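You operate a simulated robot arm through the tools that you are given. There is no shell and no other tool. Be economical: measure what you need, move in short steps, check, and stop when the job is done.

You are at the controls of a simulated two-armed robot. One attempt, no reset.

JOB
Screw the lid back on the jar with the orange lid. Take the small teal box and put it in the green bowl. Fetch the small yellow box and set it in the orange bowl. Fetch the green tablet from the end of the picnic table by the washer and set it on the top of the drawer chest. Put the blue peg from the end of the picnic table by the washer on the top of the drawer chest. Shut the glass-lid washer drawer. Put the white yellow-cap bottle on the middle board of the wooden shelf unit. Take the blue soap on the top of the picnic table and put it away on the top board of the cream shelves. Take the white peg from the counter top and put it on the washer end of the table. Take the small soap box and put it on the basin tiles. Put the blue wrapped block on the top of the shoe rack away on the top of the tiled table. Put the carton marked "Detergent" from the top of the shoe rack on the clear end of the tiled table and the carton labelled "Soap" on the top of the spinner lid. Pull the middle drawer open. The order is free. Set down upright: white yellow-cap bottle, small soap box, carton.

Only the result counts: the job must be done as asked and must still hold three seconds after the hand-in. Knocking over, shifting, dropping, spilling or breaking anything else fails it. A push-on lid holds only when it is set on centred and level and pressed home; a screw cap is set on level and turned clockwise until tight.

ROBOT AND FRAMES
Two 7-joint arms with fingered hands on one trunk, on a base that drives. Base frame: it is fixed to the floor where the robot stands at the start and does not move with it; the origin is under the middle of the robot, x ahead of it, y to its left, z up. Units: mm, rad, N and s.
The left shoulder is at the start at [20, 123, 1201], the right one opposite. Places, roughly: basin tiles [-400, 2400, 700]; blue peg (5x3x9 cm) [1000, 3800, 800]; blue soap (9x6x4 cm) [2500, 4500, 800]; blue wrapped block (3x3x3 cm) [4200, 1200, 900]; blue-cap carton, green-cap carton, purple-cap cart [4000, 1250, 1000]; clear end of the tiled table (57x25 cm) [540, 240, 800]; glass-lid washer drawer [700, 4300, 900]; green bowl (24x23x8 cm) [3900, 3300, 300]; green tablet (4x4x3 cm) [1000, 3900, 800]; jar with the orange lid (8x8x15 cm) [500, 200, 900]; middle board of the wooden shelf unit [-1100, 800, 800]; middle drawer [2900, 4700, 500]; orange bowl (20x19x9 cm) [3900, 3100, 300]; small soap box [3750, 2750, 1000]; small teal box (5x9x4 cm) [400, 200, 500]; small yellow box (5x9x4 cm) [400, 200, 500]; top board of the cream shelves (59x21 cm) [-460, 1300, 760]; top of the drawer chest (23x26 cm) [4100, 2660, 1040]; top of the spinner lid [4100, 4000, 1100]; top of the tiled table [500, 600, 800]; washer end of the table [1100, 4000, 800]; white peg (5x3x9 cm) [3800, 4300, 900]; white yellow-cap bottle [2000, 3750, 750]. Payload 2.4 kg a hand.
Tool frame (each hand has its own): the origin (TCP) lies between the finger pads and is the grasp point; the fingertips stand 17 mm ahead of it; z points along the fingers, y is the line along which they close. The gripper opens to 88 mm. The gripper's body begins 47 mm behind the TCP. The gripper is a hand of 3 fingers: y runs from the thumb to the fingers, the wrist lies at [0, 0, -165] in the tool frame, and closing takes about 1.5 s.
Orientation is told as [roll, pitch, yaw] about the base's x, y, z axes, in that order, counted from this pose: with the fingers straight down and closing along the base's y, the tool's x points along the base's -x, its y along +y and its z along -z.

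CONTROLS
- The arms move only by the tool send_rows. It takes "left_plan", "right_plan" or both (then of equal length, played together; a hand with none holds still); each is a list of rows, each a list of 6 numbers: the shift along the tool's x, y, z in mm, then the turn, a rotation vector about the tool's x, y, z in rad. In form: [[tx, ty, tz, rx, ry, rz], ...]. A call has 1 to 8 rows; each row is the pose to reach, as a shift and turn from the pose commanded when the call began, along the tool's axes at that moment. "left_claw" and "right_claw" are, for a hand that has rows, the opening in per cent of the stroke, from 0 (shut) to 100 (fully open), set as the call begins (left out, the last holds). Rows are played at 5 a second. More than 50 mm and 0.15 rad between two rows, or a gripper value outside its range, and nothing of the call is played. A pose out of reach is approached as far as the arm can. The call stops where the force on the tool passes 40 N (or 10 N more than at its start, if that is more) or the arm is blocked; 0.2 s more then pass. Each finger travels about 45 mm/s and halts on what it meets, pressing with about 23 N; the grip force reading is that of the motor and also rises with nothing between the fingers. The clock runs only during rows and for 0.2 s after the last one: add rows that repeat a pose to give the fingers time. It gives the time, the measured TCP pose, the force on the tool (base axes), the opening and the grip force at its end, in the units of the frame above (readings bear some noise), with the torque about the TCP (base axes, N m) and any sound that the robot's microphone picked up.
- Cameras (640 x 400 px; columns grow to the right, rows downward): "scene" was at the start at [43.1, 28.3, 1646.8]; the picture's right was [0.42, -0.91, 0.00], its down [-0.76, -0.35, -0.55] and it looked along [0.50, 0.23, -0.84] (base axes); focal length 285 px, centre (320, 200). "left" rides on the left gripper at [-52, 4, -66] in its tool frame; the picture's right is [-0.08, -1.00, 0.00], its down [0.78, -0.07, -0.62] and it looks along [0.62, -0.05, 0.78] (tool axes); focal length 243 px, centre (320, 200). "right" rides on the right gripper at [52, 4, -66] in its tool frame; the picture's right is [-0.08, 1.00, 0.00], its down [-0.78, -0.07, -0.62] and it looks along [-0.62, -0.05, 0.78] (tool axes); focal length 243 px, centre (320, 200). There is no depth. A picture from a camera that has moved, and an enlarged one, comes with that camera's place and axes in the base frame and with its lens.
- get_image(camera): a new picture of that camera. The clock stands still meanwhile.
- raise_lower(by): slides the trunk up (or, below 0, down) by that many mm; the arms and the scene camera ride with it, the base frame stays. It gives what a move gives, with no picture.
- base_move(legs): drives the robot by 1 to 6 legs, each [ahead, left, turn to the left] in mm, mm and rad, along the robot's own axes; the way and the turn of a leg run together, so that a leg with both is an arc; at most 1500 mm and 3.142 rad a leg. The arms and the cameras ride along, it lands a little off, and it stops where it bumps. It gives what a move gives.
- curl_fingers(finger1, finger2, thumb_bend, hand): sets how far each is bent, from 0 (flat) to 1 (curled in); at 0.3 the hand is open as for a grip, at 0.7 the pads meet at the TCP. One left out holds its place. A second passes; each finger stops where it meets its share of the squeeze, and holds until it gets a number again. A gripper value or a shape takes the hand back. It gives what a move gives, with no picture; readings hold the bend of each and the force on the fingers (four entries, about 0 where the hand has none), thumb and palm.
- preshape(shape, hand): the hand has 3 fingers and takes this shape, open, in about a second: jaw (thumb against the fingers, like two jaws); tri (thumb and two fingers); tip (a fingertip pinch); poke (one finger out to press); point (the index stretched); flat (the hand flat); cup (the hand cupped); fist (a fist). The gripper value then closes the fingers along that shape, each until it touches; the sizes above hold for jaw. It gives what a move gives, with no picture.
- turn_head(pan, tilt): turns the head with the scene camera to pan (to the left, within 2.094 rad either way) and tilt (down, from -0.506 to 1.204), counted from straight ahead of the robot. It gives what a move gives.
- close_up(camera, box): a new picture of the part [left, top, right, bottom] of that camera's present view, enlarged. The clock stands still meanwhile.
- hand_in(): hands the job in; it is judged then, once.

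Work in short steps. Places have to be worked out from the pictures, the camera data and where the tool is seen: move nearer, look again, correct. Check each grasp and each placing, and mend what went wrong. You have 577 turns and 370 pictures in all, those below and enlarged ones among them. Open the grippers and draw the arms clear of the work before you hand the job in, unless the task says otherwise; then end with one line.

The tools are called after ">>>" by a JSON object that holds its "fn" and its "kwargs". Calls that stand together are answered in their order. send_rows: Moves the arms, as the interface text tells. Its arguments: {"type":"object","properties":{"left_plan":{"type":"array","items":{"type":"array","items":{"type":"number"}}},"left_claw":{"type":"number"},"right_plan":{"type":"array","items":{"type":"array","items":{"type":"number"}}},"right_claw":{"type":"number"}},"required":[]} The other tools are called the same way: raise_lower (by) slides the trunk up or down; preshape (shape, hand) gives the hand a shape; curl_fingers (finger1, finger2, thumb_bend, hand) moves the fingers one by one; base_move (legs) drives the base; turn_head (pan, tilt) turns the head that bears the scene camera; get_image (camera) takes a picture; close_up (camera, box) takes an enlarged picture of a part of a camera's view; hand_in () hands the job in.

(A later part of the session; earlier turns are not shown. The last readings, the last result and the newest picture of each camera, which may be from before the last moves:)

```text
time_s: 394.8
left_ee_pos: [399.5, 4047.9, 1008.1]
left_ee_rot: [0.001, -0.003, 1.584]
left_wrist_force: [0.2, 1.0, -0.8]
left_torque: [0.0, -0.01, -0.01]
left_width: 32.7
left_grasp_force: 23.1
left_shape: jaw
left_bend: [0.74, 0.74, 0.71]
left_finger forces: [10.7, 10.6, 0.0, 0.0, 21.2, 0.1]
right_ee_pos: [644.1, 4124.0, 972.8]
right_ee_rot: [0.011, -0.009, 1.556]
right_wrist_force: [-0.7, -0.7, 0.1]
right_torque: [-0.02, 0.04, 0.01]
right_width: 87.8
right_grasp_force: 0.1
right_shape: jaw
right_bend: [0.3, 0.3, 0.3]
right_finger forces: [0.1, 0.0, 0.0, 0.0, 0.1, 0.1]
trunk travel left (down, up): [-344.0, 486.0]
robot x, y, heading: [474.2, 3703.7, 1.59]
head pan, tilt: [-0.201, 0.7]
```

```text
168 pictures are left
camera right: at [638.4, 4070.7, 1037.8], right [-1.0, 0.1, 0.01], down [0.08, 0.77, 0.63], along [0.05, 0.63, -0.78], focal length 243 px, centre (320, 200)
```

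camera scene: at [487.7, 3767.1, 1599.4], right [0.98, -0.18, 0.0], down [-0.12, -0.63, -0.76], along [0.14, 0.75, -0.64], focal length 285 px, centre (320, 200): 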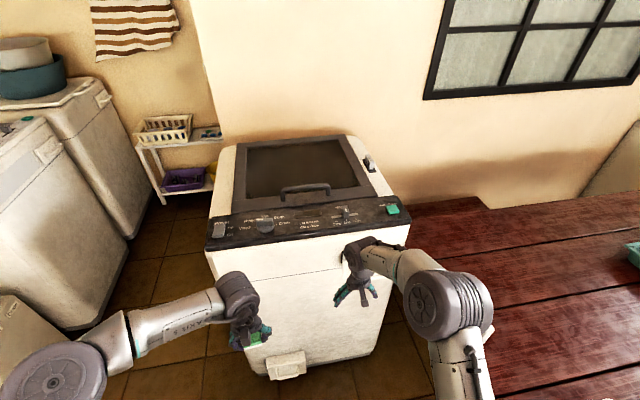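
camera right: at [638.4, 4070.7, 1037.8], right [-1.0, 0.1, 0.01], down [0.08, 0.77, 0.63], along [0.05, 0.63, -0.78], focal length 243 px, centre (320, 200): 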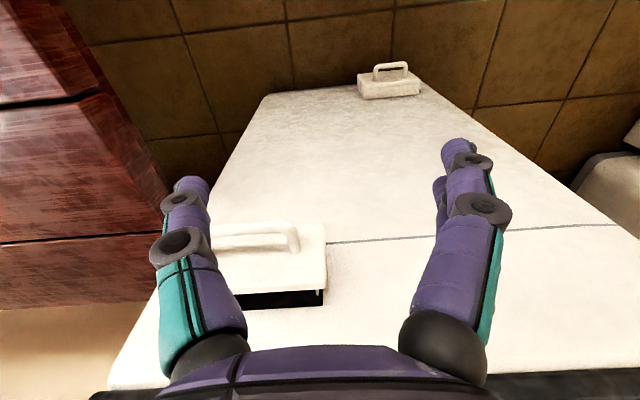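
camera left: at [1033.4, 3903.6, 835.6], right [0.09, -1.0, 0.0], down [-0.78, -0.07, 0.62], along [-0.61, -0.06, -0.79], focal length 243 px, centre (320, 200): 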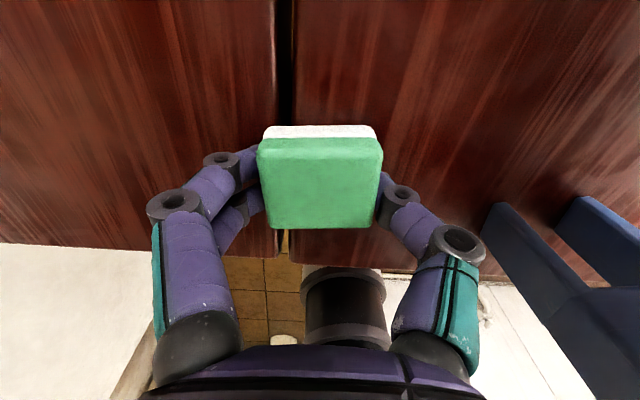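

The drawer panel is at ≈(721,4285,860). I back off a bit, align, close the right hand and tilt it forward to push with the fingertips.

>>> {"fn": "base_move", "kwargs": {"legs": [[-130, -80, -0.018]]}}

>>> {"fn": "send_rows", "kwargs": {"right_plan": [[0, 0, 20, 0, -0.15, 0], [0, 0, 40, 0, -0.3, 0], [0, 0, 55, 0, -0.45, 0], [0, 0, 70, 0, -0.6, 0], [0, 0, 80, 0, -0.75, 0], [0, 0, 90, 0, -0.9, 0], [0, 0, 92, 0, -1.05, 0], [0, 0, 92, 0, -1.2, 0]], "right_claw": 0}}

>>> {"fn": "get_image", "kwargs": {"camera": "right"}}

>>> {"fn": "get_image", "kwargs": {"camera": "scene"}}

```text
time_s: 396.2
left_ee_pos: [486.1, 3918.9, 1008.1]
left_ee_rot: [0.001, -0.008, 1.567]
left_wrist_force: [-0.1, -0.9, -0.5]
left_torque: [-0.01, 0.01, 0.01]
left_width: 32.9
left_grasp_force: 23.0
left_shape: jaw
left_bend: [0.74, 0.74, 0.71]
left_finger forces: [10.7, 10.5, 0.1, 0.0, 21.2, 0.1]
right_ee_pos: [731.6, 3988.1, 972.8]
right_ee_rot: [0.01, -0.01, 1.539]
right_wrist_force: [-0.1, -0.1, -0.7]
right_torque: [-0.01, 0.04, -0.01]
right_width: 87.8
right_grasp_force: 0.2
right_shape: jaw
right_bend: [0.3, 0.3, 0.3]
right_finger forces: [0.1, 0.1, 0.0, 0.0, 0.0, 0.1]
trunk travel left (down, up): [-344.0, 486.0]
robot x, y, heading: [549.6, 3572.3, 1.571]
head pan, tilt: [-0.201, 0.7]
```

```text
time_s: 398.0
left_ee_pos: [486.5, 3918.8, 1007.3]
left_ee_rot: [0.0, -0.005, 1.566]
left_wrist_force: [-0.5, -0.5, 0.5]
left_torque: [0.01, 0.01, 0.01]
left_width: 32.7
left_grasp_force: 23.3
left_shape: jaw
left_bend: [0.74, 0.74, 0.71]
left_finger forces: [10.7, 10.5, 0.0, 0.1, 21.2, 0.1]
right_ee_pos: [730.3, 3990.4, 880.1]
right_ee_rot: [0.026, -1.212, 1.515]
right_wrist_force: [-0.1, 1.0, 0.8]
right_torque: [0.0, 0.04, -0.02]
right_width: 0.2
right_grasp_force: 23.2
right_shape: jaw
right_bend: [0.66, 0.66, 0.79]
right_finger forces: [0.0, 0.0, 0.0, 0.0, 0.0, 0.0]
trunk travel left (down, up): [-344.0, 486.0]
robot x, y, heading: [550.7, 3574.2, 1.573]
head pan, tilt: [-0.201, 0.7]
```

```text
167 pictures are left
camera right: at [722.5, 3909.6, 853.9], right [-0.99, 0.06, 0.09], down [0.07, -0.31, 0.95], along [0.09, 0.95, 0.3], focal length 243 px, centre (320, 200)
```

right: 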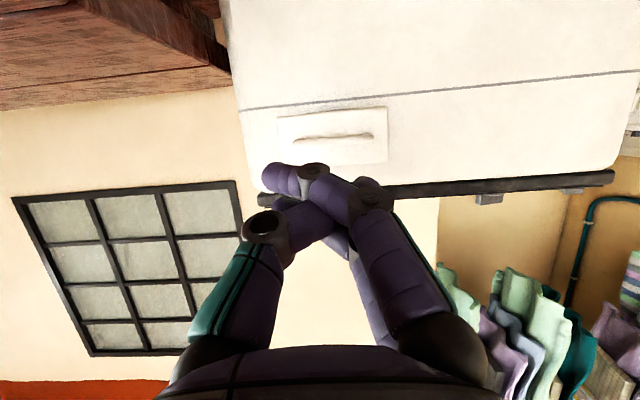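

```text
166 pictures are left
camera scene: at [569.1, 3635.2, 1599.5], right [0.98, -0.2, 0.0], down [-0.13, -0.63, -0.76], along [0.15, 0.75, -0.64], focal length 285 px, centre (320, 200)
```

scene: 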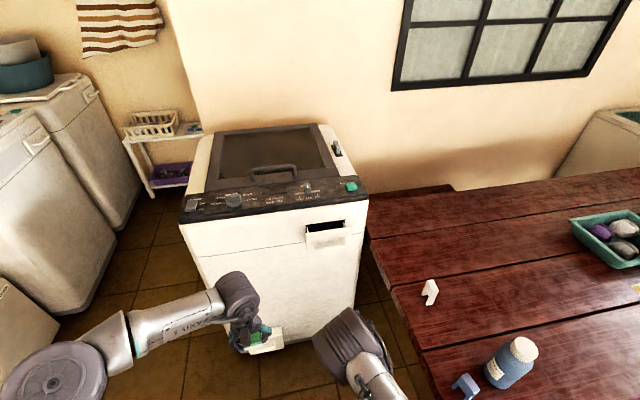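

Aligned with the panel. Raise a touch and drive up to it.

>>> {"fn": "send_rows", "kwargs": {"right_plan": [[-11, 0, -4, 0, 0, 0], [-11, 0, -4, 0, 0, 0]]}}

>>> {"fn": "base_move", "kwargs": {"legs": [[225, 0, 0]]}}

>>> {"fn": "get_image", "kwargs": {"camera": "right"}}

```text
time_s: 398.6
left_ee_pos: [485.3, 3918.8, 1007.3]
left_ee_rot: [0.0, -0.005, 1.568]
left_wrist_force: [0.2, -0.2, 0.2]
left_torque: [0.02, -0.01, 0.04]
left_width: 32.4
left_grasp_force: 22.6
left_shape: jaw
left_bend: [0.74, 0.74, 0.71]
left_finger forces: [10.7, 10.5, 0.0, 0.0, 21.2, 0.1]
right_ee_pos: [729.6, 3989.2, 892.4]
right_ee_rot: [0.029, -1.211, 1.513]
right_wrist_force: [-0.5, 0.3, 0.9]
right_torque: [0.0, 0.01, 0.01]
right_width: 0.0
right_grasp_force: 22.9
right_shape: jaw
right_bend: [0.66, 0.66, 0.79]
right_finger forces: [0.0, 0.0, 0.0, 0.0, 0.0, 0.0]
trunk travel left (down, up): [-344.0, 486.0]
robot x, y, heading: [553.5, 3572.8, 1.573]
head pan, tilt: [-0.201, 0.7]
```

```text
time_s: 400.3
left_ee_pos: [484.4, 4147.8, 1007.7]
left_ee_rot: [0.002, -0.007, 1.569]
left_wrist_force: [0.4, -0.5, -1.1]
left_torque: [0.02, 0.0, 0.0]
left_width: 32.6
left_grasp_force: 22.9
left_shape: jaw
left_bend: [0.74, 0.74, 0.71]
left_finger forces: [10.7, 10.5, 0.0, 0.0, 21.3, 0.0]
right_ee_pos: [729.0, 4218.5, 892.7]
right_ee_rot: [0.03, -1.211, 1.513]
right_wrist_force: [0.0, -0.3, -0.1]
right_torque: [0.0, 0.0, -0.05]
right_width: 0.2
right_grasp_force: 22.7
right_shape: jaw
right_bend: [0.67, 0.66, 0.79]
right_finger forces: [0.1, 0.0, 0.0, 0.0, 0.0, 0.0]
trunk travel left (down, up): [-344.0, 486.0]
robot x, y, heading: [553.5, 3800.8, 1.574]
head pan, tilt: [-0.201, 0.7]
```

```text
165 pictures are left
camera right: at [721.5, 4137.6, 865.8], right [-0.99, 0.06, 0.09], down [0.07, -0.31, 0.95], along [0.08, 0.95, 0.3], focal length 243 px, centre (320, 200)
```

right: 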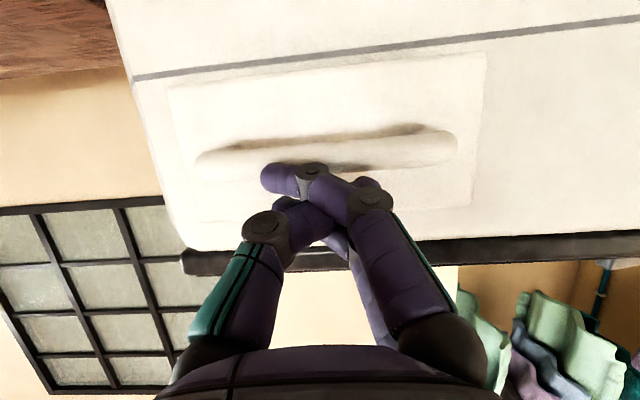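

Push forward gently with the arm.

>>> {"fn": "send_rows", "kwargs": {"right_plan": [[-3, 0, 8, 0, 0, 0], [-6, 0, 15, 0, 0, 0], [-9, 0, 23, 0, 0, 0], [-11, 0, 30, 0, 0, 0], [-14, 0, 37, 0, 0, 0], [-17, 0, 45, 0, 0, 0], [-20, 0, 52, 0, 0, 0], [-23, 0, 60, 0, 0, 0]]}}

>>> {"fn": "get_image", "kwargs": {"camera": "right"}}

```text
time_s: 402.1
left_ee_pos: [484.6, 4146.2, 1007.6]
left_ee_rot: [0.0, -0.007, 1.57]
left_wrist_force: [0.0, -0.2, -0.3]
left_torque: [0.0, 0.02, -0.02]
left_width: 32.5
left_grasp_force: 23.1
left_shape: jaw
left_bend: [0.74, 0.74, 0.71]
left_finger forces: [10.7, 10.5, 0.0, 0.0, 21.2, 0.0]
right_ee_pos: [730.7, 4281.2, 891.9]
right_ee_rot: [0.029, -1.211, 1.513]
right_wrist_force: [0.5, -1.1, 8.3]
right_torque: [-0.08, -0.07, 0.01]
right_width: 0.0
right_grasp_force: 22.6
right_shape: jaw
right_bend: [0.69, 0.66, 0.79]
right_finger forces: [0.3, 0.1, 0.0, 0.0, 0.0, 0.0]
trunk travel left (down, up): [-344.0, 486.0]
robot x, y, heading: [552.8, 3800.8, 1.571]
head pan, tilt: [-0.201, 0.7]
```

```text
164 pictures are left
camera right: at [723.7, 4201.4, 866.7], right [-0.99, 0.06, 0.09], down [0.07, -0.31, 0.95], along [0.08, 0.95, 0.3], focal length 243 px, centre (320, 200)
```

right: 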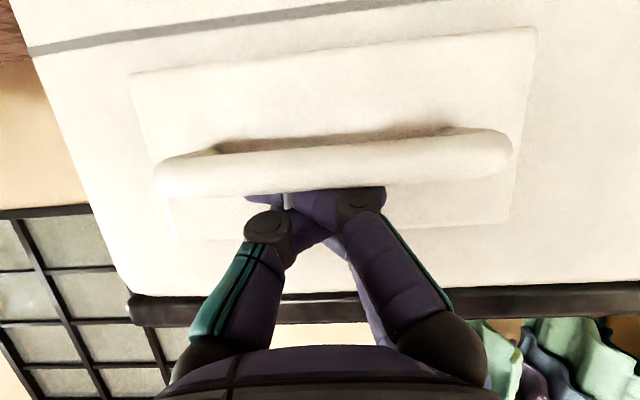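

Continue pushing.

>>> {"fn": "send_rows", "kwargs": {"right_plan": [[-3, 0, 8, 0, 0, 0], [-6, 0, 15, 0, 0, 0], [-9, 0, 23, 0, 0, 0], [-11, 0, 30, 0, 0, 0], [-14, 0, 37, 0, 0, 0], [-17, 0, 45, 0, 0, 0]]}}

>>> {"fn": "get_image", "kwargs": {"camera": "right"}}

>>> {"fn": "close_up", "kwargs": {"camera": "scene", "box": [220, 150, 440, 290]}}

```text
time_s: 403.1
left_ee_pos: [485.4, 4142.6, 1009.2]
left_ee_rot: [-0.002, -0.01, 1.567]
left_wrist_force: [-0.2, -0.7, -1.2]
left_torque: [-0.01, 0.0, -0.01]
left_width: 32.4
left_grasp_force: 22.7
left_shape: jaw
left_bend: [0.74, 0.74, 0.71]
left_finger forces: [10.6, 10.4, 0.0, 0.0, 21.2, 0.1]
right_ee_pos: [733.1, 4301.8, 889.1]
right_ee_rot: [0.028, -1.198, 1.512]
right_wrist_force: [-0.2, -27.0, 6.8]
right_torque: [0.14, -0.03, -0.01]
right_width: 0.1
right_grasp_force: 23.1
right_shape: jaw
right_bend: [0.71, 0.75, 0.85]
right_finger forces: [2.4, 11.9, 0.0, 0.0, 15.8, 0.1]
trunk travel left (down, up): [-344.0, 486.0]
robot x, y, heading: [550.0, 3801.1, 1.569]
head pan, tilt: [-0.201, 0.7]
stopped in row 4 (right hand): the force on the tool passed its limit at 45 N (the readings are from after the stop); the commanded pose is now the measured one
```

```text
163 pictures are left
camera right: at [724.9, 4221.0, 864.6], right [-0.99, 0.07, 0.09], down [0.07, -0.3, 0.95], along [0.09, 0.95, 0.29], focal length 243 px, centre (320, 200)
```

right: 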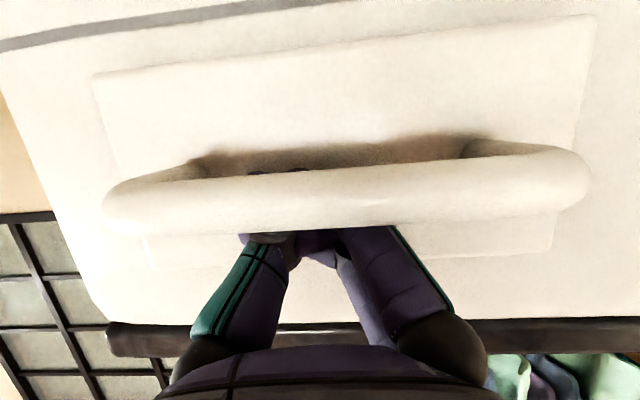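

```text
2.86 times, centred on (330, 220) of scene
camera zoom: at [568.2, 3856.5, 1599.8], right [0.98, -0.2, 0.0], down [-0.13, -0.63, -0.77], along [0.15, 0.75, -0.64], focal length 815 px, centre (291, 143)
```

zoom: 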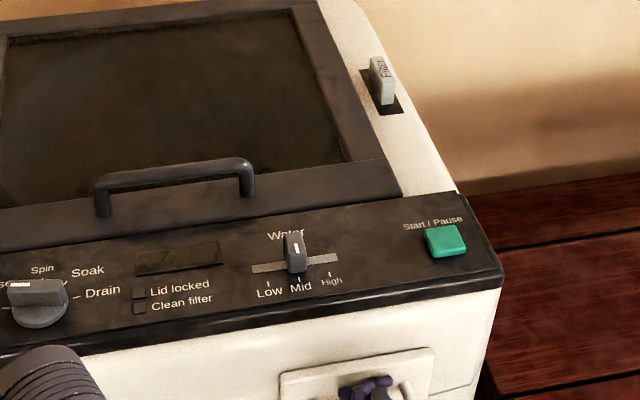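

The drawer is pressed home (45 N). The fingertip is behind the handle, so I move straight up first, then back.

>>> {"fn": "send_rows", "kwargs": {"right_plan": [[-10, 0, -4, 0, 0, 0], [-20, 0, -8, 0, 0, 0], [-33, 0, -13, 0, 0, 0], [-33, 0, -25, 0, 0, 0], [-25, 0, -60, 0, 0, 0], [-10, 0, -100, 0, 0, 0]]}}

>>> {"fn": "get_image", "kwargs": {"camera": "right"}}

>>> {"fn": "close_up", "kwargs": {"camera": "scene", "box": [260, 220, 440, 330]}}

```text
time_s: 404.5
left_ee_pos: [486.4, 4145.2, 1008.1]
left_ee_rot: [0.001, -0.008, 1.569]
left_wrist_force: [-0.6, 0.1, 0.0]
left_torque: [0.0, -0.03, 0.01]
left_width: 32.6
left_grasp_force: 22.2
left_shape: jaw
left_bend: [0.74, 0.74, 0.71]
left_finger forces: [10.7, 10.5, 0.1, 0.1, 21.2, 0.1]
right_ee_pos: [730.9, 4216.9, 932.6]
right_ee_rot: [0.028, -1.198, 1.514]
right_wrist_force: [0.9, -0.8, -0.4]
right_torque: [0.02, 0.01, 0.0]
right_width: 0.1
right_grasp_force: 23.2
right_shape: jaw
right_bend: [0.68, 0.68, 0.78]
right_finger forces: [0.0, 0.0, 0.0, 0.0, 0.1, 0.0]
trunk travel left (down, up): [-344.0, 486.0]
robot x, y, heading: [550.5, 3801.7, 1.577]
head pan, tilt: [-0.201, 0.7]
```

```text
161 pictures are left
camera right: at [723.3, 4135.9, 909.0], right [-0.99, 0.06, 0.09], down [0.07, -0.3, 0.95], along [0.09, 0.95, 0.29], focal length 243 px, centre (320, 200)
```

right: 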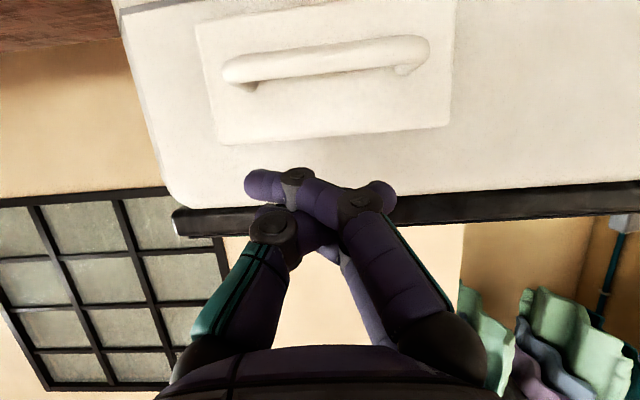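

```text
3.56 times, centred on (350, 275) of scene
camera zoom: at [568.8, 3861.9, 1599.5], right [0.98, -0.2, 0.0], down [-0.13, -0.63, -0.76], along [0.15, 0.75, -0.64], focal length 1014 px, centre (213, -67)
```

zoom: 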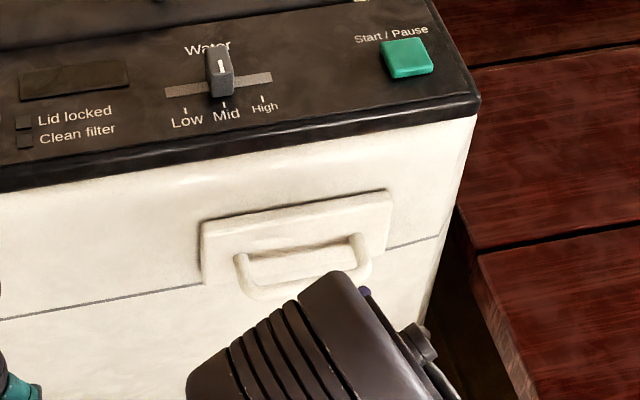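

Drawer is shut. Untilt, raise the trunk, and turn to face the table for the blue peg.

>>> {"fn": "send_rows", "kwargs": {"right_plan": [[0, 0, 0, 0, 0.15, 0], [0, 0, -10, 0, 0.3, 0], [0, 0, -20, 0, 0.45, 0], [0, 0, -30, 0, 0.6, 0], [0, 0, -40, 0, 0.75, 0], [0, 0, -50, 0, 0.9, 0], [0, 0, -60, 0, 1.05, 0], [0, 0, -60, 0, 1.2, 0]], "right_claw": 100}}

>>> {"fn": "raise_lower", "kwargs": {"by": 150}}

>>> {"fn": "base_move", "kwargs": {"legs": [[0, 0, -1.571], [0, 170, 0]]}}

>>> {"fn": "turn_head", "kwargs": {"pan": -0.2, "tilt": 0.9}}

>>> {"fn": "get_image", "kwargs": {"camera": "scene"}}

```text
time_s: 406.3
left_ee_pos: [486.8, 4145.6, 1008.1]
left_ee_rot: [0.0, -0.006, 1.567]
left_wrist_force: [0.1, -0.8, -0.7]
left_torque: [0.02, -0.01, -0.02]
left_width: 32.4
left_grasp_force: 22.8
left_shape: jaw
left_bend: [0.74, 0.74, 0.71]
left_finger forces: [10.8, 10.5, 0.1, 0.1, 21.3, 0.0]
right_ee_pos: [728.9, 4160.7, 954.9]
right_ee_rot: [0.011, 0.002, 1.539]
right_wrist_force: [0.4, 0.0, 0.4]
right_torque: [-0.02, -0.02, 0.0]
right_width: 87.8
right_grasp_force: 0.1
right_shape: jaw
right_bend: [0.3, 0.3, 0.3]
right_finger forces: [0.0, 0.0, 0.0, 0.1, 0.0, 0.0]
trunk travel left (down, up): [-344.0, 486.0]
robot x, y, heading: [553.5, 3798.3, 1.576]
head pan, tilt: [-0.201, 0.7]
```

```text
time_s: 408.0
left_ee_pos: [486.0, 4146.0, 1157.2]
left_ee_rot: [-0.001, -0.003, 1.567]
left_wrist_force: [-0.8, -0.3, 0.2]
left_torque: [-0.01, 0.02, 0.02]
left_width: 32.6
left_grasp_force: 23.2
left_shape: jaw
left_bend: [0.74, 0.74, 0.71]
left_finger forces: [10.8, 10.4, 0.0, 0.0, 21.2, 0.0]
right_ee_pos: [729.6, 4160.6, 1106.3]
right_ee_rot: [0.01, 0.002, 1.538]
right_wrist_force: [-0.5, 0.1, -0.6]
right_torque: [-0.02, -0.03, -0.01]
right_width: 87.7
right_grasp_force: 0.0
right_shape: jaw
right_bend: [0.3, 0.3, 0.3]
right_finger forces: [0.0, 0.0, 0.1, 0.1, 0.0, 0.1]
trunk travel left (down, up): [-494.0, 336.0]
robot x, y, heading: [551.4, 3802.3, 1.577]
head pan, tilt: [-0.201, 0.7]
```

```text
time_s: 413.3
left_ee_pos: [897.5, 4035.6, 1158.2]
left_ee_rot: [-0.001, -0.004, -0.005]
left_wrist_force: [-0.7, -0.6, -0.8]
left_torque: [0.0, 0.0, 0.02]
left_width: 32.6
left_grasp_force: 23.4
left_shape: jaw
left_bend: [0.74, 0.74, 0.71]
left_finger forces: [10.7, 10.5, 0.1, 0.0, 21.2, 0.0]
right_ee_pos: [911.8, 3792.1, 1106.1]
right_ee_rot: [0.009, 0.001, -0.034]
right_wrist_force: [0.0, -0.3, -0.2]
right_torque: [-0.01, -0.02, 0.01]
right_width: 88.0
right_grasp_force: 0.0
right_shape: jaw
right_bend: [0.3, 0.3, 0.3]
right_finger forces: [0.1, 0.1, 0.0, 0.1, 0.0, 0.0]
trunk travel left (down, up): [-494.0, 336.0]
robot x, y, heading: [551.0, 3967.3, 0.004]
head pan, tilt: [-0.201, 0.7]
```

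```text
time_s: 414.0
left_ee_pos: [899.8, 4034.1, 1158.4]
left_ee_rot: [-0.002, -0.005, -0.003]
left_wrist_force: [0.4, 0.4, -0.5]
left_torque: [-0.03, 0.02, -0.05]
left_width: 32.4
left_grasp_force: 23.4
left_shape: jaw
left_bend: [0.74, 0.74, 0.71]
left_finger forces: [10.8, 10.4, 0.0, 0.0, 21.2, 0.1]
right_ee_pos: [912.0, 3790.9, 1103.4]
right_ee_rot: [0.01, 0.002, -0.032]
right_wrist_force: [0.3, -0.4, 1.1]
right_torque: [0.0, 0.03, 0.03]
right_width: 88.1
right_grasp_force: 0.1
right_shape: jaw
right_bend: [0.3, 0.3, 0.3]
right_finger forces: [0.0, 0.0, 0.1, 0.0, 0.1, 0.0]
trunk travel left (down, up): [-494.0, 336.0]
robot x, y, heading: [557.1, 3967.1, -0.0]
head pan, tilt: [-0.201, 0.901]
```

```text
159 pictures are left
camera scene: at [606.4, 3950.0, 1733.4], right [-0.2, -0.98, 0.0], down [-0.77, 0.16, -0.62], along [0.61, -0.12, -0.78], focal length 285 px, centre (320, 200)
```

scene: 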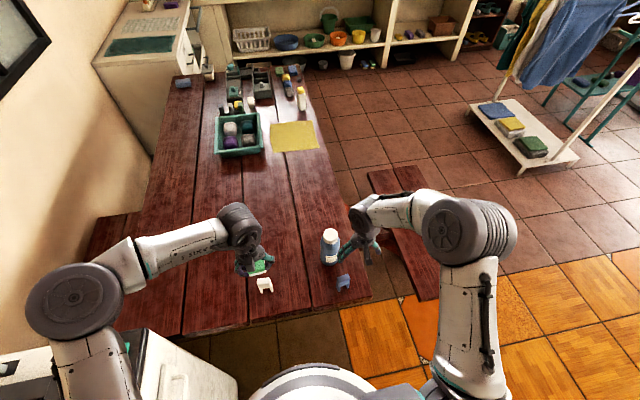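

Position the right hand over the blue peg: base +60 and trunk −200.

>>> {"fn": "base_move", "kwargs": {"legs": [[58, 0, 0]]}}

>>> {"fn": "raise_lower", "kwargs": {"by": -180}}

>>> {"fn": "get_image", "kwargs": {"camera": "right"}}

```text
time_s: 415.0
left_ee_pos: [958.0, 4033.3, 1157.4]
left_ee_rot: [0.001, -0.003, -0.005]
left_wrist_force: [0.1, 0.4, -0.4]
left_torque: [0.01, -0.01, 0.0]
left_width: 32.8
left_grasp_force: 22.9
left_shape: jaw
left_bend: [0.74, 0.74, 0.71]
left_finger forces: [10.7, 10.5, 0.0, 0.0, 21.2, 0.0]
right_ee_pos: [973.4, 3791.0, 1104.6]
right_ee_rot: [0.01, 0.005, -0.032]
right_wrist_force: [1.2, 0.0, -0.7]
right_torque: [0.05, 0.04, 0.01]
right_width: 88.1
right_grasp_force: 0.1
right_shape: jaw
right_bend: [0.3, 0.3, 0.3]
right_finger forces: [0.0, 0.0, 0.0, 0.0, 0.0, 0.0]
trunk travel left (down, up): [-494.0, 336.0]
robot x, y, heading: [607.4, 3969.0, -0.0]
head pan, tilt: [-0.201, 0.901]
```

```text
time_s: 417.0
left_ee_pos: [956.5, 4033.0, 977.6]
left_ee_rot: [0.0, -0.007, -0.003]
left_wrist_force: [0.3, -0.7, -0.5]
left_torque: [0.02, 0.01, 0.0]
left_width: 32.6
left_grasp_force: 22.8
left_shape: jaw
left_bend: [0.74, 0.74, 0.71]
left_finger forces: [10.6, 10.5, 0.0, 0.0, 21.2, 0.1]
right_ee_pos: [971.1, 3789.9, 925.9]
right_ee_rot: [0.01, 0.002, -0.033]
right_wrist_force: [-1.1, -0.8, 0.7]
right_torque: [-0.02, -0.01, -0.03]
right_width: 87.9
right_grasp_force: 0.1
right_shape: jaw
right_bend: [0.3, 0.3, 0.3]
right_finger forces: [0.0, 0.0, 0.1, 0.0, 0.1, 0.0]
trunk travel left (down, up): [-314.0, 516.0]
robot x, y, heading: [611.5, 3967.4, -0.002]
head pan, tilt: [-0.201, 0.901]
```

```text
158 pictures are left
camera right: at [918.5, 3795.8, 991.1], right [0.12, 0.99, 0.01], down [0.78, -0.1, 0.62], along [0.62, -0.07, -0.79], focal length 243 px, centre (320, 200)
```

right: 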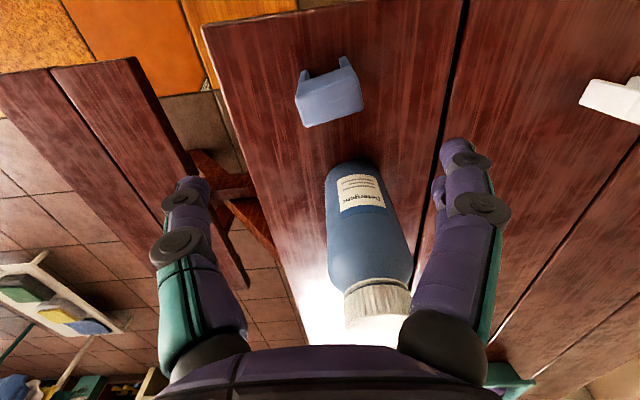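

Peg ≈ (966,3797), turned ~8°. Rotate the hand, and descend to grip its upper part.

>>> {"fn": "send_rows", "kwargs": {"right_plan": [[5, 7, 20, 0, 0, -0.13], [5, 7, 50, 0, 0, -0.17], [5, 7, 75, 0, 0, -0.17], [5, 7, 75, 0, 0, -0.17]], "right_claw": 80}}

>>> {"fn": "get_image", "kwargs": {"camera": "right"}}

```text
time_s: 418.0
left_ee_pos: [956.0, 4035.3, 977.2]
left_ee_rot: [0.0, -0.005, -0.004]
left_wrist_force: [0.3, 0.0, -0.8]
left_torque: [-0.01, -0.03, 0.01]
left_width: 32.4
left_grasp_force: 22.9
left_shape: jaw
left_bend: [0.74, 0.74, 0.71]
left_finger forces: [10.8, 10.5, 0.1, 0.0, 21.2, 0.0]
right_ee_pos: [963.6, 3798.1, 849.9]
right_ee_rot: [0.01, 0.0, 0.136]
right_wrist_force: [-0.3, -0.9, -0.1]
right_torque: [-0.02, -0.02, -0.02]
right_width: 70.4
right_grasp_force: 0.0
right_shape: jaw
right_bend: [0.59, 0.59, 0.55]
right_finger forces: [0.0, 0.1, 0.0, 0.0, 0.0, 0.1]
trunk travel left (down, up): [-314.0, 516.0]
robot x, y, heading: [610.4, 3968.4, -0.002]
head pan, tilt: [-0.201, 0.901]
```

```text
157 pictures are left
camera right: at [912.4, 3794.1, 915.5], right [-0.05, 1.0, 0.01], down [0.78, 0.03, 0.62], along [0.62, 0.04, -0.78], focal length 243 px, centre (320, 200)
```

right: 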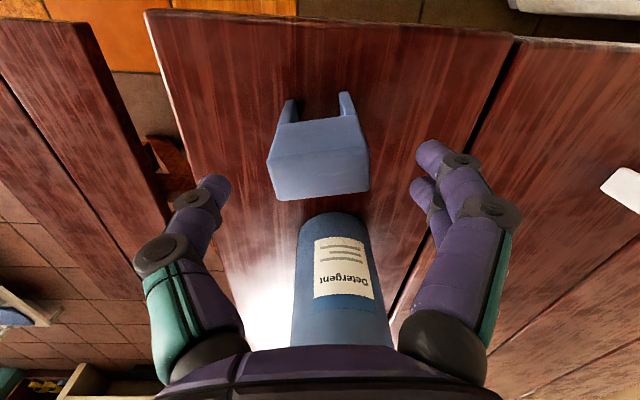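

Centred. Descend 38 and close.

>>> {"fn": "send_rows", "kwargs": {"right_plan": [[0, 0, 20, 0, 0, 0], [0, 0, 38, 0, 0, 0], [0, 0, 38, 0, 0, 0]]}}

>>> {"fn": "send_rows", "kwargs": {"right_plan": [[0, 0, 0, 0, 0, 0], [0, 0, 0, 0, 0, 0], [0, 0, 0, 0, 0, 0], [0, 0, 0, 0, 0, 0], [0, 0, 0, 0, 0, 0], [0, 0, 0, 0, 0, 0]], "right_claw": 10}}

>>> {"fn": "get_image", "kwargs": {"camera": "right"}}

```text
time_s: 418.8
left_ee_pos: [956.4, 4034.4, 978.1]
left_ee_rot: [-0.002, -0.006, -0.003]
left_wrist_force: [0.6, 0.3, 0.5]
left_torque: [0.0, 0.02, -0.01]
left_width: 32.5
left_grasp_force: 23.1
left_shape: jaw
left_bend: [0.74, 0.74, 0.71]
left_finger forces: [10.7, 10.5, 0.0, 0.1, 21.2, 0.0]
right_ee_pos: [965.0, 3798.4, 812.7]
right_ee_rot: [0.009, 0.0, 0.135]
right_wrist_force: [0.5, 0.4, -0.3]
right_torque: [0.01, -0.02, 0.01]
right_width: 70.6
right_grasp_force: 0.0
right_shape: jaw
right_bend: [0.59, 0.59, 0.55]
right_finger forces: [0.0, 0.1, 0.1, 0.1, 0.0, 0.1]
trunk travel left (down, up): [-314.0, 516.0]
robot x, y, heading: [611.8, 3965.7, -0.001]
head pan, tilt: [-0.201, 0.901]
```

```text
time_s: 420.2
left_ee_pos: [956.4, 4033.6, 977.7]
left_ee_rot: [0.0, -0.004, -0.005]
left_wrist_force: [-0.3, 0.5, -0.2]
left_torque: [-0.02, -0.02, 0.01]
left_width: 32.5
left_grasp_force: 23.3
left_shape: jaw
left_bend: [0.74, 0.74, 0.71]
left_finger forces: [10.8, 10.6, 0.1, 0.0, 21.2, 0.1]
right_ee_pos: [964.6, 3798.9, 811.7]
right_ee_rot: [0.01, 0.0, 0.136]
right_wrist_force: [-0.1, 0.3, -0.2]
right_torque: [-0.01, 0.03, 0.03]
right_width: 35.7
right_grasp_force: 23.1
right_shape: jaw
right_bend: [0.73, 0.74, 0.7]
right_finger forces: [10.8, 10.4, 0.1, 0.0, 21.1, 0.0]
trunk travel left (down, up): [-314.0, 516.0]
robot x, y, heading: [608.7, 3965.8, 0.002]
head pan, tilt: [-0.201, 0.901]
```

```text
156 pictures are left
camera right: at [912.0, 3794.9, 877.5], right [-0.05, 1.0, 0.01], down [0.78, 0.03, 0.62], along [0.62, 0.04, -0.78], focal length 243 px, centre (320, 200)
```

right: 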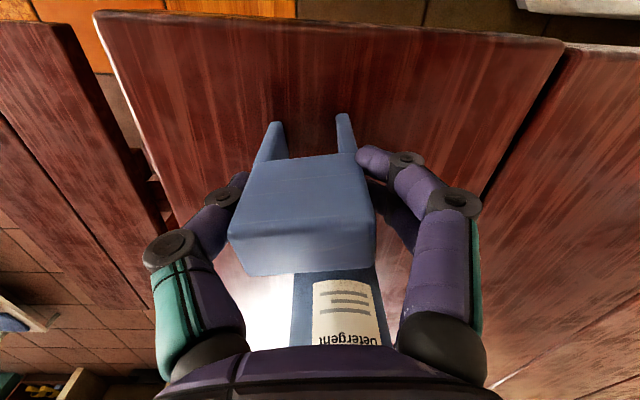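

Good even grip. Lift, raise the trunk, and carry both to the drawer chest.

>>> {"fn": "send_rows", "kwargs": {"right_plan": [[0, 0, -20, 0, 0, 0], [0, 0, -65, 0, 0, 0], [0, 0, -110, 0, 0, 0], [0, 0, -140, 0, 0, 0]]}}

>>> {"fn": "raise_lower", "kwargs": {"by": 220}}

>>> {"fn": "base_move", "kwargs": {"legs": [[-120, 0, 0], [0, -1260, 0], [1500, 0, 0], [1000, 0, 0]]}}

>>> {"fn": "turn_head", "kwargs": {"pan": 0, "tilt": 0.6}}

>>> {"fn": "get_image", "kwargs": {"camera": "scene"}}

```text
time_s: 421.2
left_ee_pos: [955.4, 4033.0, 976.9]
left_ee_rot: [-0.001, -0.008, -0.002]
left_wrist_force: [0.1, -0.3, 0.0]
left_torque: [0.02, 0.03, 0.04]
left_width: 32.6
left_grasp_force: 22.9
left_shape: jaw
left_bend: [0.74, 0.74, 0.71]
left_finger forces: [10.7, 10.5, 0.0, 0.0, 21.2, 0.0]
right_ee_pos: [967.2, 3797.5, 952.3]
right_ee_rot: [0.011, -0.001, 0.136]
right_wrist_force: [0.7, -0.3, -0.3]
right_torque: [-0.01, -0.01, -0.04]
right_width: 36.0
right_grasp_force: 23.1
right_shape: jaw
right_bend: [0.73, 0.74, 0.7]
right_finger forces: [10.6, 10.4, 0.0, 0.0, 21.2, 0.0]
trunk travel left (down, up): [-314.0, 516.0]
robot x, y, heading: [612.8, 3966.2, 0.001]
head pan, tilt: [-0.201, 0.901]
```

```text
time_s: 423.5
left_ee_pos: [956.7, 4035.2, 1197.7]
left_ee_rot: [-0.001, -0.005, -0.003]
left_wrist_force: [0.0, -0.9, -0.5]
left_torque: [0.03, -0.01, 0.01]
left_width: 32.7
left_grasp_force: 23.0
left_shape: jaw
left_bend: [0.74, 0.74, 0.71]
left_finger forces: [10.7, 10.5, 0.0, 0.1, 21.2, 0.0]
right_ee_pos: [967.7, 3797.8, 1172.0]
right_ee_rot: [0.01, 0.0, 0.137]
right_wrist_force: [-1.2, 0.2, 0.2]
right_torque: [-0.01, 0.01, 0.01]
right_width: 35.9
right_grasp_force: 22.1
right_shape: jaw
right_bend: [0.73, 0.74, 0.7]
right_finger forces: [10.5, 10.4, 0.0, 0.1, 21.2, 0.0]
trunk travel left (down, up): [-534.0, 296.0]
robot x, y, heading: [612.8, 3969.9, 0.004]
head pan, tilt: [-0.201, 0.901]
```

```text
time_s: 442.4
left_ee_pos: [3305.7, 2712.3, 1197.0]
left_ee_rot: [0.0, -0.005, -0.032]
left_wrist_force: [0.3, 0.3, -0.1]
left_torque: [0.0, 0.0, 0.04]
left_width: 32.7
left_grasp_force: 23.1
left_shape: jaw
left_bend: [0.74, 0.74, 0.71]
left_finger forces: [10.7, 10.4, 0.0, 0.0, 21.1, 0.1]
right_ee_pos: [3310.6, 2475.4, 1172.4]
right_ee_rot: [0.01, 0.0, 0.108]
right_wrist_force: [0.5, 0.3, -0.6]
right_torque: [-0.05, 0.01, 0.04]
right_width: 35.8
right_grasp_force: 22.9
right_shape: jaw
right_bend: [0.73, 0.74, 0.7]
right_finger forces: [10.6, 10.4, 0.0, 0.0, 21.0, 0.0]
trunk travel left (down, up): [-534.0, 296.0]
robot x, y, heading: [2958.7, 2653.5, -0.03]
head pan, tilt: [-0.201, 0.901]
```

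```text
time_s: 443.2
left_ee_pos: [3305.6, 2712.2, 1197.1]
left_ee_rot: [0.0, -0.006, -0.033]
left_wrist_force: [-0.1, 0.4, -0.7]
left_torque: [0.0, 0.04, -0.02]
left_width: 32.9
left_grasp_force: 23.0
left_shape: jaw
left_bend: [0.74, 0.74, 0.71]
left_finger forces: [10.7, 10.5, 0.0, 0.0, 21.2, 0.1]
right_ee_pos: [3309.1, 2475.8, 1172.3]
right_ee_rot: [0.009, -0.002, 0.109]
right_wrist_force: [0.4, 0.3, -0.3]
right_torque: [0.04, 0.0, 0.0]
right_width: 35.9
right_grasp_force: 23.4
right_shape: jaw
right_bend: [0.73, 0.74, 0.7]
right_finger forces: [10.5, 10.4, 0.0, 0.0, 21.1, 0.1]
trunk travel left (down, up): [-534.0, 296.0]
robot x, y, heading: [2960.3, 2654.8, -0.028]
head pan, tilt: [0.0, 0.6]
```

```text
155 pictures are left
camera scene: at [3026.5, 2651.0, 1798.0], right [-0.03, -1.0, 0.0], down [-0.57, 0.02, -0.82], along [0.82, -0.02, -0.57], focal length 285 px, centre (320, 200)
```

scene: 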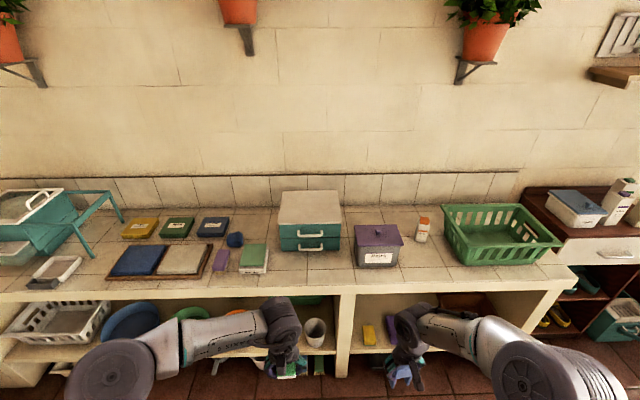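

Chest top ≈ x 3943–4190, y 2671±130. Drive in closer (axis ≈3520).

>>> {"fn": "base_move", "kwargs": {"legs": [[0, 0, 0.03], [560, 20, 0]]}}

>>> {"fn": "turn_head", "kwargs": {"pan": 0, "tilt": 0.9}}

>>> {"fn": "get_image", "kwargs": {"camera": "scene"}}

>>> {"fn": "get_image", "kwargs": {"camera": "right"}}

```text
time_s: 446.8
left_ee_pos: [3865.2, 2742.0, 1197.4]
left_ee_rot: [0.001, -0.005, -0.003]
left_wrist_force: [0.1, 0.6, -0.7]
left_torque: [-0.01, 0.02, 0.0]
left_width: 32.5
left_grasp_force: 23.3
left_shape: jaw
left_bend: [0.74, 0.74, 0.71]
left_finger forces: [10.7, 10.5, 0.0, 0.0, 21.2, 0.1]
right_ee_pos: [3875.3, 2505.8, 1171.6]
right_ee_rot: [0.011, 0.001, 0.136]
right_wrist_force: [-0.6, 0.5, -0.9]
right_torque: [0.02, 0.01, 0.02]
right_width: 35.9
right_grasp_force: 22.6
right_shape: jaw
right_bend: [0.73, 0.74, 0.7]
right_finger forces: [10.6, 10.4, 0.0, 0.0, 21.1, 0.0]
trunk travel left (down, up): [-534.0, 296.0]
robot x, y, heading: [3519.8, 2674.9, 0.002]
head pan, tilt: [0.0, 0.6]
```

```text
time_s: 447.6
left_ee_pos: [3863.3, 2741.1, 1198.3]
left_ee_rot: [0.0, -0.007, -0.004]
left_wrist_force: [1.1, 0.2, -0.1]
left_torque: [-0.02, -0.02, 0.0]
left_width: 32.7
left_grasp_force: 23.2
left_shape: jaw
left_bend: [0.74, 0.74, 0.71]
left_finger forces: [10.6, 10.5, 0.1, 0.0, 21.1, 0.0]
right_ee_pos: [3874.1, 2505.9, 1171.4]
right_ee_rot: [0.009, -0.001, 0.138]
right_wrist_force: [-0.5, 0.2, -0.1]
right_torque: [0.03, -0.01, 0.01]
right_width: 35.9
right_grasp_force: 22.8
right_shape: jaw
right_bend: [0.73, 0.74, 0.7]
right_finger forces: [10.6, 10.4, 0.0, 0.0, 21.0, 0.0]
trunk travel left (down, up): [-534.0, 296.0]
robot x, y, heading: [3516.6, 2674.8, 0.006]
head pan, tilt: [0.0, 0.901]
```

```text
154 pictures are left
camera scene: at [3573.7, 2672.7, 1773.4], right [0.0, -1.0, 0.0], down [-0.78, 0.0, -0.62], along [0.62, 0.0, -0.78], focal length 285 px, centre (320, 200)
```

scene: 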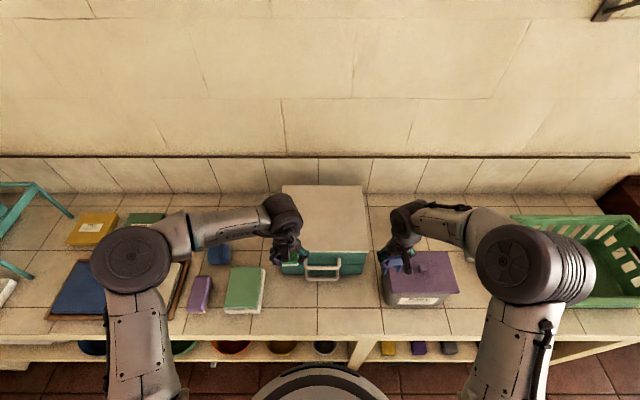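

```text
153 pictures are left
camera right: at [3822.2, 2501.5, 1237.3], right [-0.05, 1.0, 0.01], down [0.78, 0.03, 0.62], along [0.62, 0.04, -0.78], focal length 243 px, centre (320, 200)
```

right: 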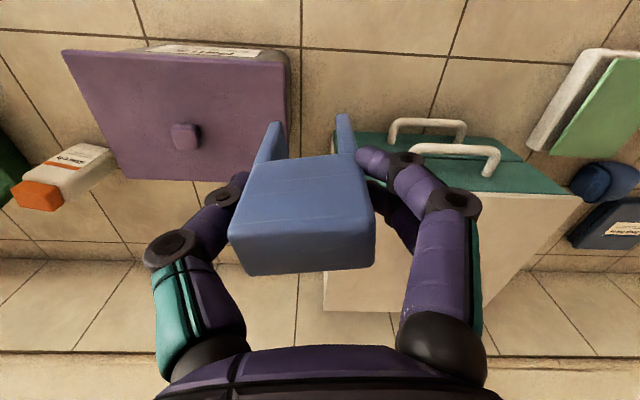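

Chest top z≈1045–1060, front edge x≈3960. Move 45 mm closer and extend the left arm over the chest.

>>> {"fn": "base_move", "kwargs": {"legs": [[45, 0, 0]]}}

>>> {"fn": "send_rows", "kwargs": {"left_plan": [[-30, 0, 0, 0, 0, 0], [-60, 0, 0, 0, 0, 0], [-90, 0, 0, 0, 0, 0], [-100, 0, 20, 0, 0, 0], [-100, 0, 40, 0, 0, 0], [-100, 0, 40, 0, 0, 0]]}}

>>> {"fn": "get_image", "kwargs": {"camera": "left"}}

>>> {"fn": "get_image", "kwargs": {"camera": "scene"}}

```text
time_s: 448.5
left_ee_pos: [3913.6, 2742.6, 1197.6]
left_ee_rot: [0.001, -0.004, -0.003]
left_wrist_force: [-0.1, -0.2, -1.1]
left_torque: [-0.02, 0.0, -0.01]
left_width: 32.5
left_grasp_force: 23.2
left_shape: jaw
left_bend: [0.74, 0.74, 0.71]
left_finger forces: [10.7, 10.5, 0.1, 0.0, 21.2, 0.1]
right_ee_pos: [3924.0, 2505.7, 1171.1]
right_ee_rot: [0.009, 0.002, 0.139]
right_wrist_force: [-0.5, 0.4, 0.0]
right_torque: [0.0, 0.02, -0.01]
right_width: 35.8
right_grasp_force: 22.7
right_shape: jaw
right_bend: [0.73, 0.74, 0.7]
right_finger forces: [10.5, 10.4, 0.0, 0.1, 21.1, 0.0]
trunk travel left (down, up): [-534.0, 296.0]
robot x, y, heading: [3566.7, 2674.6, -0.003]
head pan, tilt: [0.0, 0.901]
```

```text
time_s: 449.9
left_ee_pos: [4012.2, 2742.9, 1158.5]
left_ee_rot: [-0.002, -0.005, -0.004]
left_wrist_force: [-0.2, -0.3, -0.8]
left_torque: [0.0, -0.01, 0.02]
left_width: 32.6
left_grasp_force: 22.9
left_shape: jaw
left_bend: [0.74, 0.74, 0.71]
left_finger forces: [10.7, 10.6, 0.0, 0.1, 21.1, 0.1]
right_ee_pos: [3921.7, 2505.0, 1172.0]
right_ee_rot: [0.01, 0.0, 0.139]
right_wrist_force: [0.3, 0.5, 0.4]
right_torque: [-0.01, 0.0, -0.02]
right_width: 35.8
right_grasp_force: 23.0
right_shape: jaw
right_bend: [0.73, 0.74, 0.7]
right_finger forces: [10.7, 10.4, 0.1, 0.2, 21.2, 0.1]
trunk travel left (down, up): [-534.0, 296.0]
robot x, y, heading: [3563.1, 2674.3, -0.003]
head pan, tilt: [0.0, 0.901]
```

```text
152 pictures are left
camera left: at [4062.9, 2746.4, 1225.1], right [0.08, -1.0, 0.0], down [-0.78, -0.06, 0.62], along [-0.61, -0.05, -0.79], focal length 243 px, centre (320, 200)
```

left: 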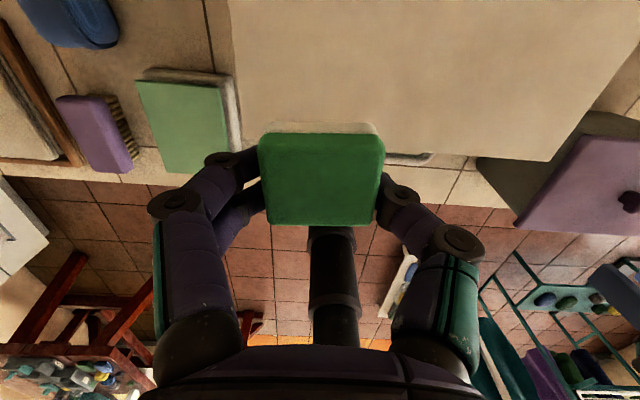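

```text
151 pictures are left
camera scene: at [3620.3, 2672.7, 1773.3], right [0.0, -1.0, 0.0], down [-0.78, 0.0, -0.62], along [0.62, 0.0, -0.78], focal length 285 px, centre (320, 200)
```

scene: 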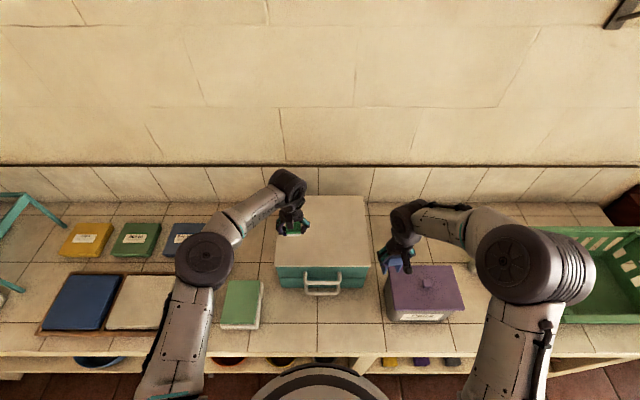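

Reach is good. Lower the tablet onto the chest top.

>>> {"fn": "send_rows", "kwargs": {"left_plan": [[-8, -10, 30, 0, 0, 0], [-8, -15, 60, 0, 0, 0], [-8, -15, 75, 0, 0, 0], [-8, -15, 80, 0, 0, 0], [-8, -15, 85, 0, 0, 0], [-8, -15, 90, 0, 0, 0], [-8, -15, 95, 0, 0, 0], [-8, -15, 100, 0, 0, 0]]}}

```text
time_s: 451.7
left_ee_pos: [4018.9, 2725.4, 1058.8]
left_ee_rot: [0.001, -0.007, -0.003]
left_wrist_force: [0.3, -0.3, -0.7]
left_torque: [-0.04, 0.01, 0.02]
left_width: 32.5
left_grasp_force: 22.8
left_shape: jaw
left_bend: [0.74, 0.74, 0.71]
left_finger forces: [10.7, 10.4, 0.1, 0.0, 21.2, 0.1]
right_ee_pos: [3921.0, 2504.9, 1171.2]
right_ee_rot: [0.012, 0.0, 0.138]
right_wrist_force: [0.0, -0.5, 0.3]
right_torque: [0.0, 0.0, 0.02]
right_width: 35.8
right_grasp_force: 22.8
right_shape: jaw
right_bend: [0.73, 0.74, 0.7]
right_finger forces: [10.7, 10.4, 0.0, 0.0, 21.1, 0.1]
trunk travel left (down, up): [-534.0, 296.0]
robot x, y, heading: [3566.9, 2673.0, 0.002]
head pan, tilt: [0.0, 0.901]
```

No contact yet; keep lowering slowly.

>>> {"fn": "send_rows", "kwargs": {"left_plan": [[0, 0, 4, 0, 0, 0], [0, 0, 8, 0, 0, 0], [0, 0, 12, 0, 0, 0], [0, 0, 16, 0, 0, 0], [0, 0, 20, 0, 0, 0], [0, 0, 24, 0, 0, 0], [0, 0, 28, 0, 0, 0], [0, 0, 32, 0, 0, 0]]}}

```text
time_s: 452.7
left_ee_pos: [4016.3, 2726.5, 1047.9]
left_ee_rot: [0.0, -0.017, -0.001]
left_wrist_force: [-1.7, 0.2, 16.0]
left_torque: [0.11, 0.05, -0.02]
left_width: 34.0
left_grasp_force: 23.2
left_shape: jaw
left_bend: [0.75, 0.76, 0.71]
left_finger forces: [15.9, 17.1, 0.0, 0.0, 27.6, 0.0]
left hand out of reach, approached as far as the arm can: row 3, 4, 5
right_ee_pos: [3920.5, 2505.8, 1171.1]
right_ee_rot: [0.009, -0.002, 0.136]
right_wrist_force: [0.4, -0.6, -1.2]
right_torque: [-0.01, 0.04, 0.0]
right_width: 35.8
right_grasp_force: 22.7
right_shape: jaw
right_bend: [0.73, 0.74, 0.7]
right_finger forces: [10.7, 10.4, 0.0, 0.1, 21.0, 0.1]
trunk travel left (down, up): [-534.0, 296.0]
robot x, y, heading: [3566.7, 2678.4, 0.002]
head pan, tilt: [0.0, 0.901]
stopped in row 5 (left hand): the force on the tool passed its limit at 43 N (the readings are from after the stop); the commanded pose is now the measured one
```

Contact (chest top ≈ z 1027). Release and rise.

>>> {"fn": "send_rows", "kwargs": {"left_plan": [[0, 0, -2, 0, 0, 0], [0, 0, -2, 0, 0, 0], [0, 0, -2, 0, 0, 0], [0, 0, -2, 0, 0, 0], [0, 0, -30, 0, 0, 0], [0, 0, -70, 0, 0, 0], [0, 0, -100, 0, 0, 0], [0, 0, -100, 0, 0, 0]], "left_claw": 70}}

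>>> {"fn": "get_image", "kwargs": {"camera": "left"}}

```text
time_s: 454.5
left_ee_pos: [4016.0, 2727.8, 1147.2]
left_ee_rot: [-0.002, -0.015, -0.002]
left_wrist_force: [0.7, 0.9, 0.5]
left_torque: [0.0, -0.01, 0.05]
left_width: 61.3
left_grasp_force: 0.1
left_shape: jaw
left_bend: [0.67, 0.67, 0.64]
left_finger forces: [0.0, 0.0, 0.0, 0.0, 0.0, 0.0]
right_ee_pos: [3921.2, 2505.0, 1171.1]
right_ee_rot: [0.011, -0.001, 0.138]
right_wrist_force: [0.0, 0.6, 0.0]
right_torque: [0.04, 0.02, -0.01]
right_width: 35.7
right_grasp_force: 23.2
right_shape: jaw
right_bend: [0.73, 0.74, 0.7]
right_finger forces: [10.7, 10.4, 0.1, 0.0, 21.2, 0.1]
trunk travel left (down, up): [-534.0, 296.0]
robot x, y, heading: [3563.4, 2674.3, -0.003]
head pan, tilt: [0.0, 0.901]
```

```text
150 pictures are left
camera left: at [4066.1, 2732.7, 1214.9], right [0.08, -1.0, 0.0], down [-0.79, -0.07, 0.61], along [-0.61, -0.05, -0.79], focal length 243 px, centre (320, 200)
```

left: 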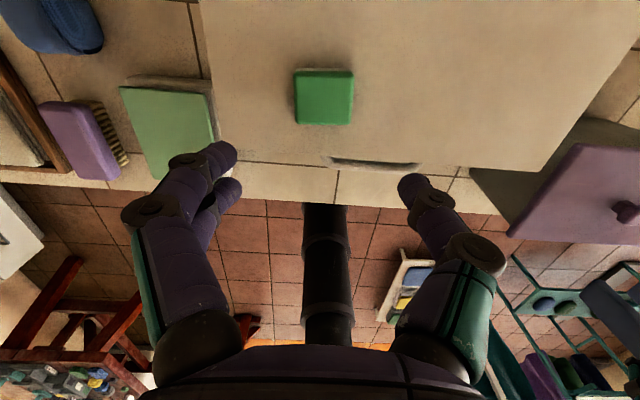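

Tablet placed. Retract the left, and bring the right with the peg over the chest at (4010,2610).

>>> {"fn": "send_rows", "kwargs": {"left_plan": [[30, 25, -10, 0, 0, 0], [65, 50, -20, 0, 0, 0], [100, 75, -20, 0, 0, 0], [130, 100, -20, 0, 0, 0]]}}

>>> {"fn": "send_rows", "kwargs": {"right_plan": [[-30, 30, 0, 0, 0, 0], [-60, 58, 0, 0, 0, 0], [-88, 84, 0, 0, 0, 0], [-102, 92, 0, 0, 0, 0], [-102, 92, 35, 0, 0, 0], [-102, 92, 60, 0, 0, 0], [-102, 92, 60, 0, 0, 0]]}}

>>> {"fn": "get_image", "kwargs": {"camera": "right"}}

```text
time_s: 455.5
left_ee_pos: [3882.4, 2827.2, 1166.3]
left_ee_rot: [-0.002, -0.014, 0.001]
left_wrist_force: [-0.7, 0.3, 0.1]
left_torque: [0.0, 0.03, -0.02]
left_width: 61.2
left_grasp_force: 0.0
left_shape: jaw
left_bend: [0.67, 0.67, 0.64]
left_finger forces: [0.0, 0.0, 0.0, 0.0, 0.0, 0.1]
right_ee_pos: [3920.3, 2505.7, 1173.1]
right_ee_rot: [0.011, 0.001, 0.137]
right_wrist_force: [-0.5, 0.5, -0.5]
right_torque: [0.01, -0.01, 0.0]
right_width: 35.8
right_grasp_force: 22.6
right_shape: jaw
right_bend: [0.73, 0.74, 0.7]
right_finger forces: [10.6, 10.4, 0.0, 0.0, 21.1, 0.0]
trunk travel left (down, up): [-534.0, 296.0]
robot x, y, heading: [3563.6, 2670.9, -0.006]
head pan, tilt: [0.0, 0.901]
```

```text
time_s: 457.1
left_ee_pos: [3885.0, 2825.8, 1166.3]
left_ee_rot: [0.0, -0.016, -0.002]
left_wrist_force: [-0.2, 0.6, -0.4]
left_torque: [-0.02, 0.01, 0.0]
left_width: 61.6
left_grasp_force: 0.1
left_shape: jaw
left_bend: [0.67, 0.67, 0.64]
left_finger forces: [0.0, 0.1, 0.0, 0.0, 0.0, 0.1]
right_ee_pos: [4010.5, 2611.4, 1110.9]
right_ee_rot: [0.01, 0.0, 0.138]
right_wrist_force: [-0.4, -0.7, 0.1]
right_torque: [0.0, 0.01, 0.01]
right_width: 35.5
right_grasp_force: 23.1
right_shape: jaw
right_bend: [0.73, 0.74, 0.7]
right_finger forces: [10.7, 10.4, 0.0, 0.1, 21.1, 0.0]
trunk travel left (down, up): [-534.0, 296.0]
robot x, y, heading: [3567.1, 2678.5, 0.001]
head pan, tilt: [0.0, 0.901]
```

```text
149 pictures are left
camera right: at [3957.9, 2607.3, 1176.3], right [-0.05, 1.0, 0.01], down [0.78, 0.04, 0.62], along [0.62, 0.04, -0.78], focal length 243 px, centre (320, 200)
```

right: 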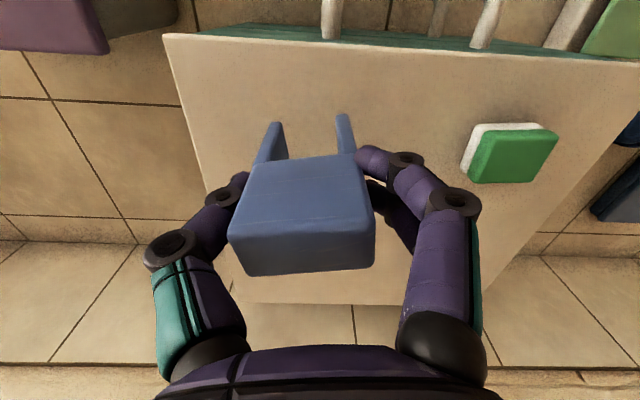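

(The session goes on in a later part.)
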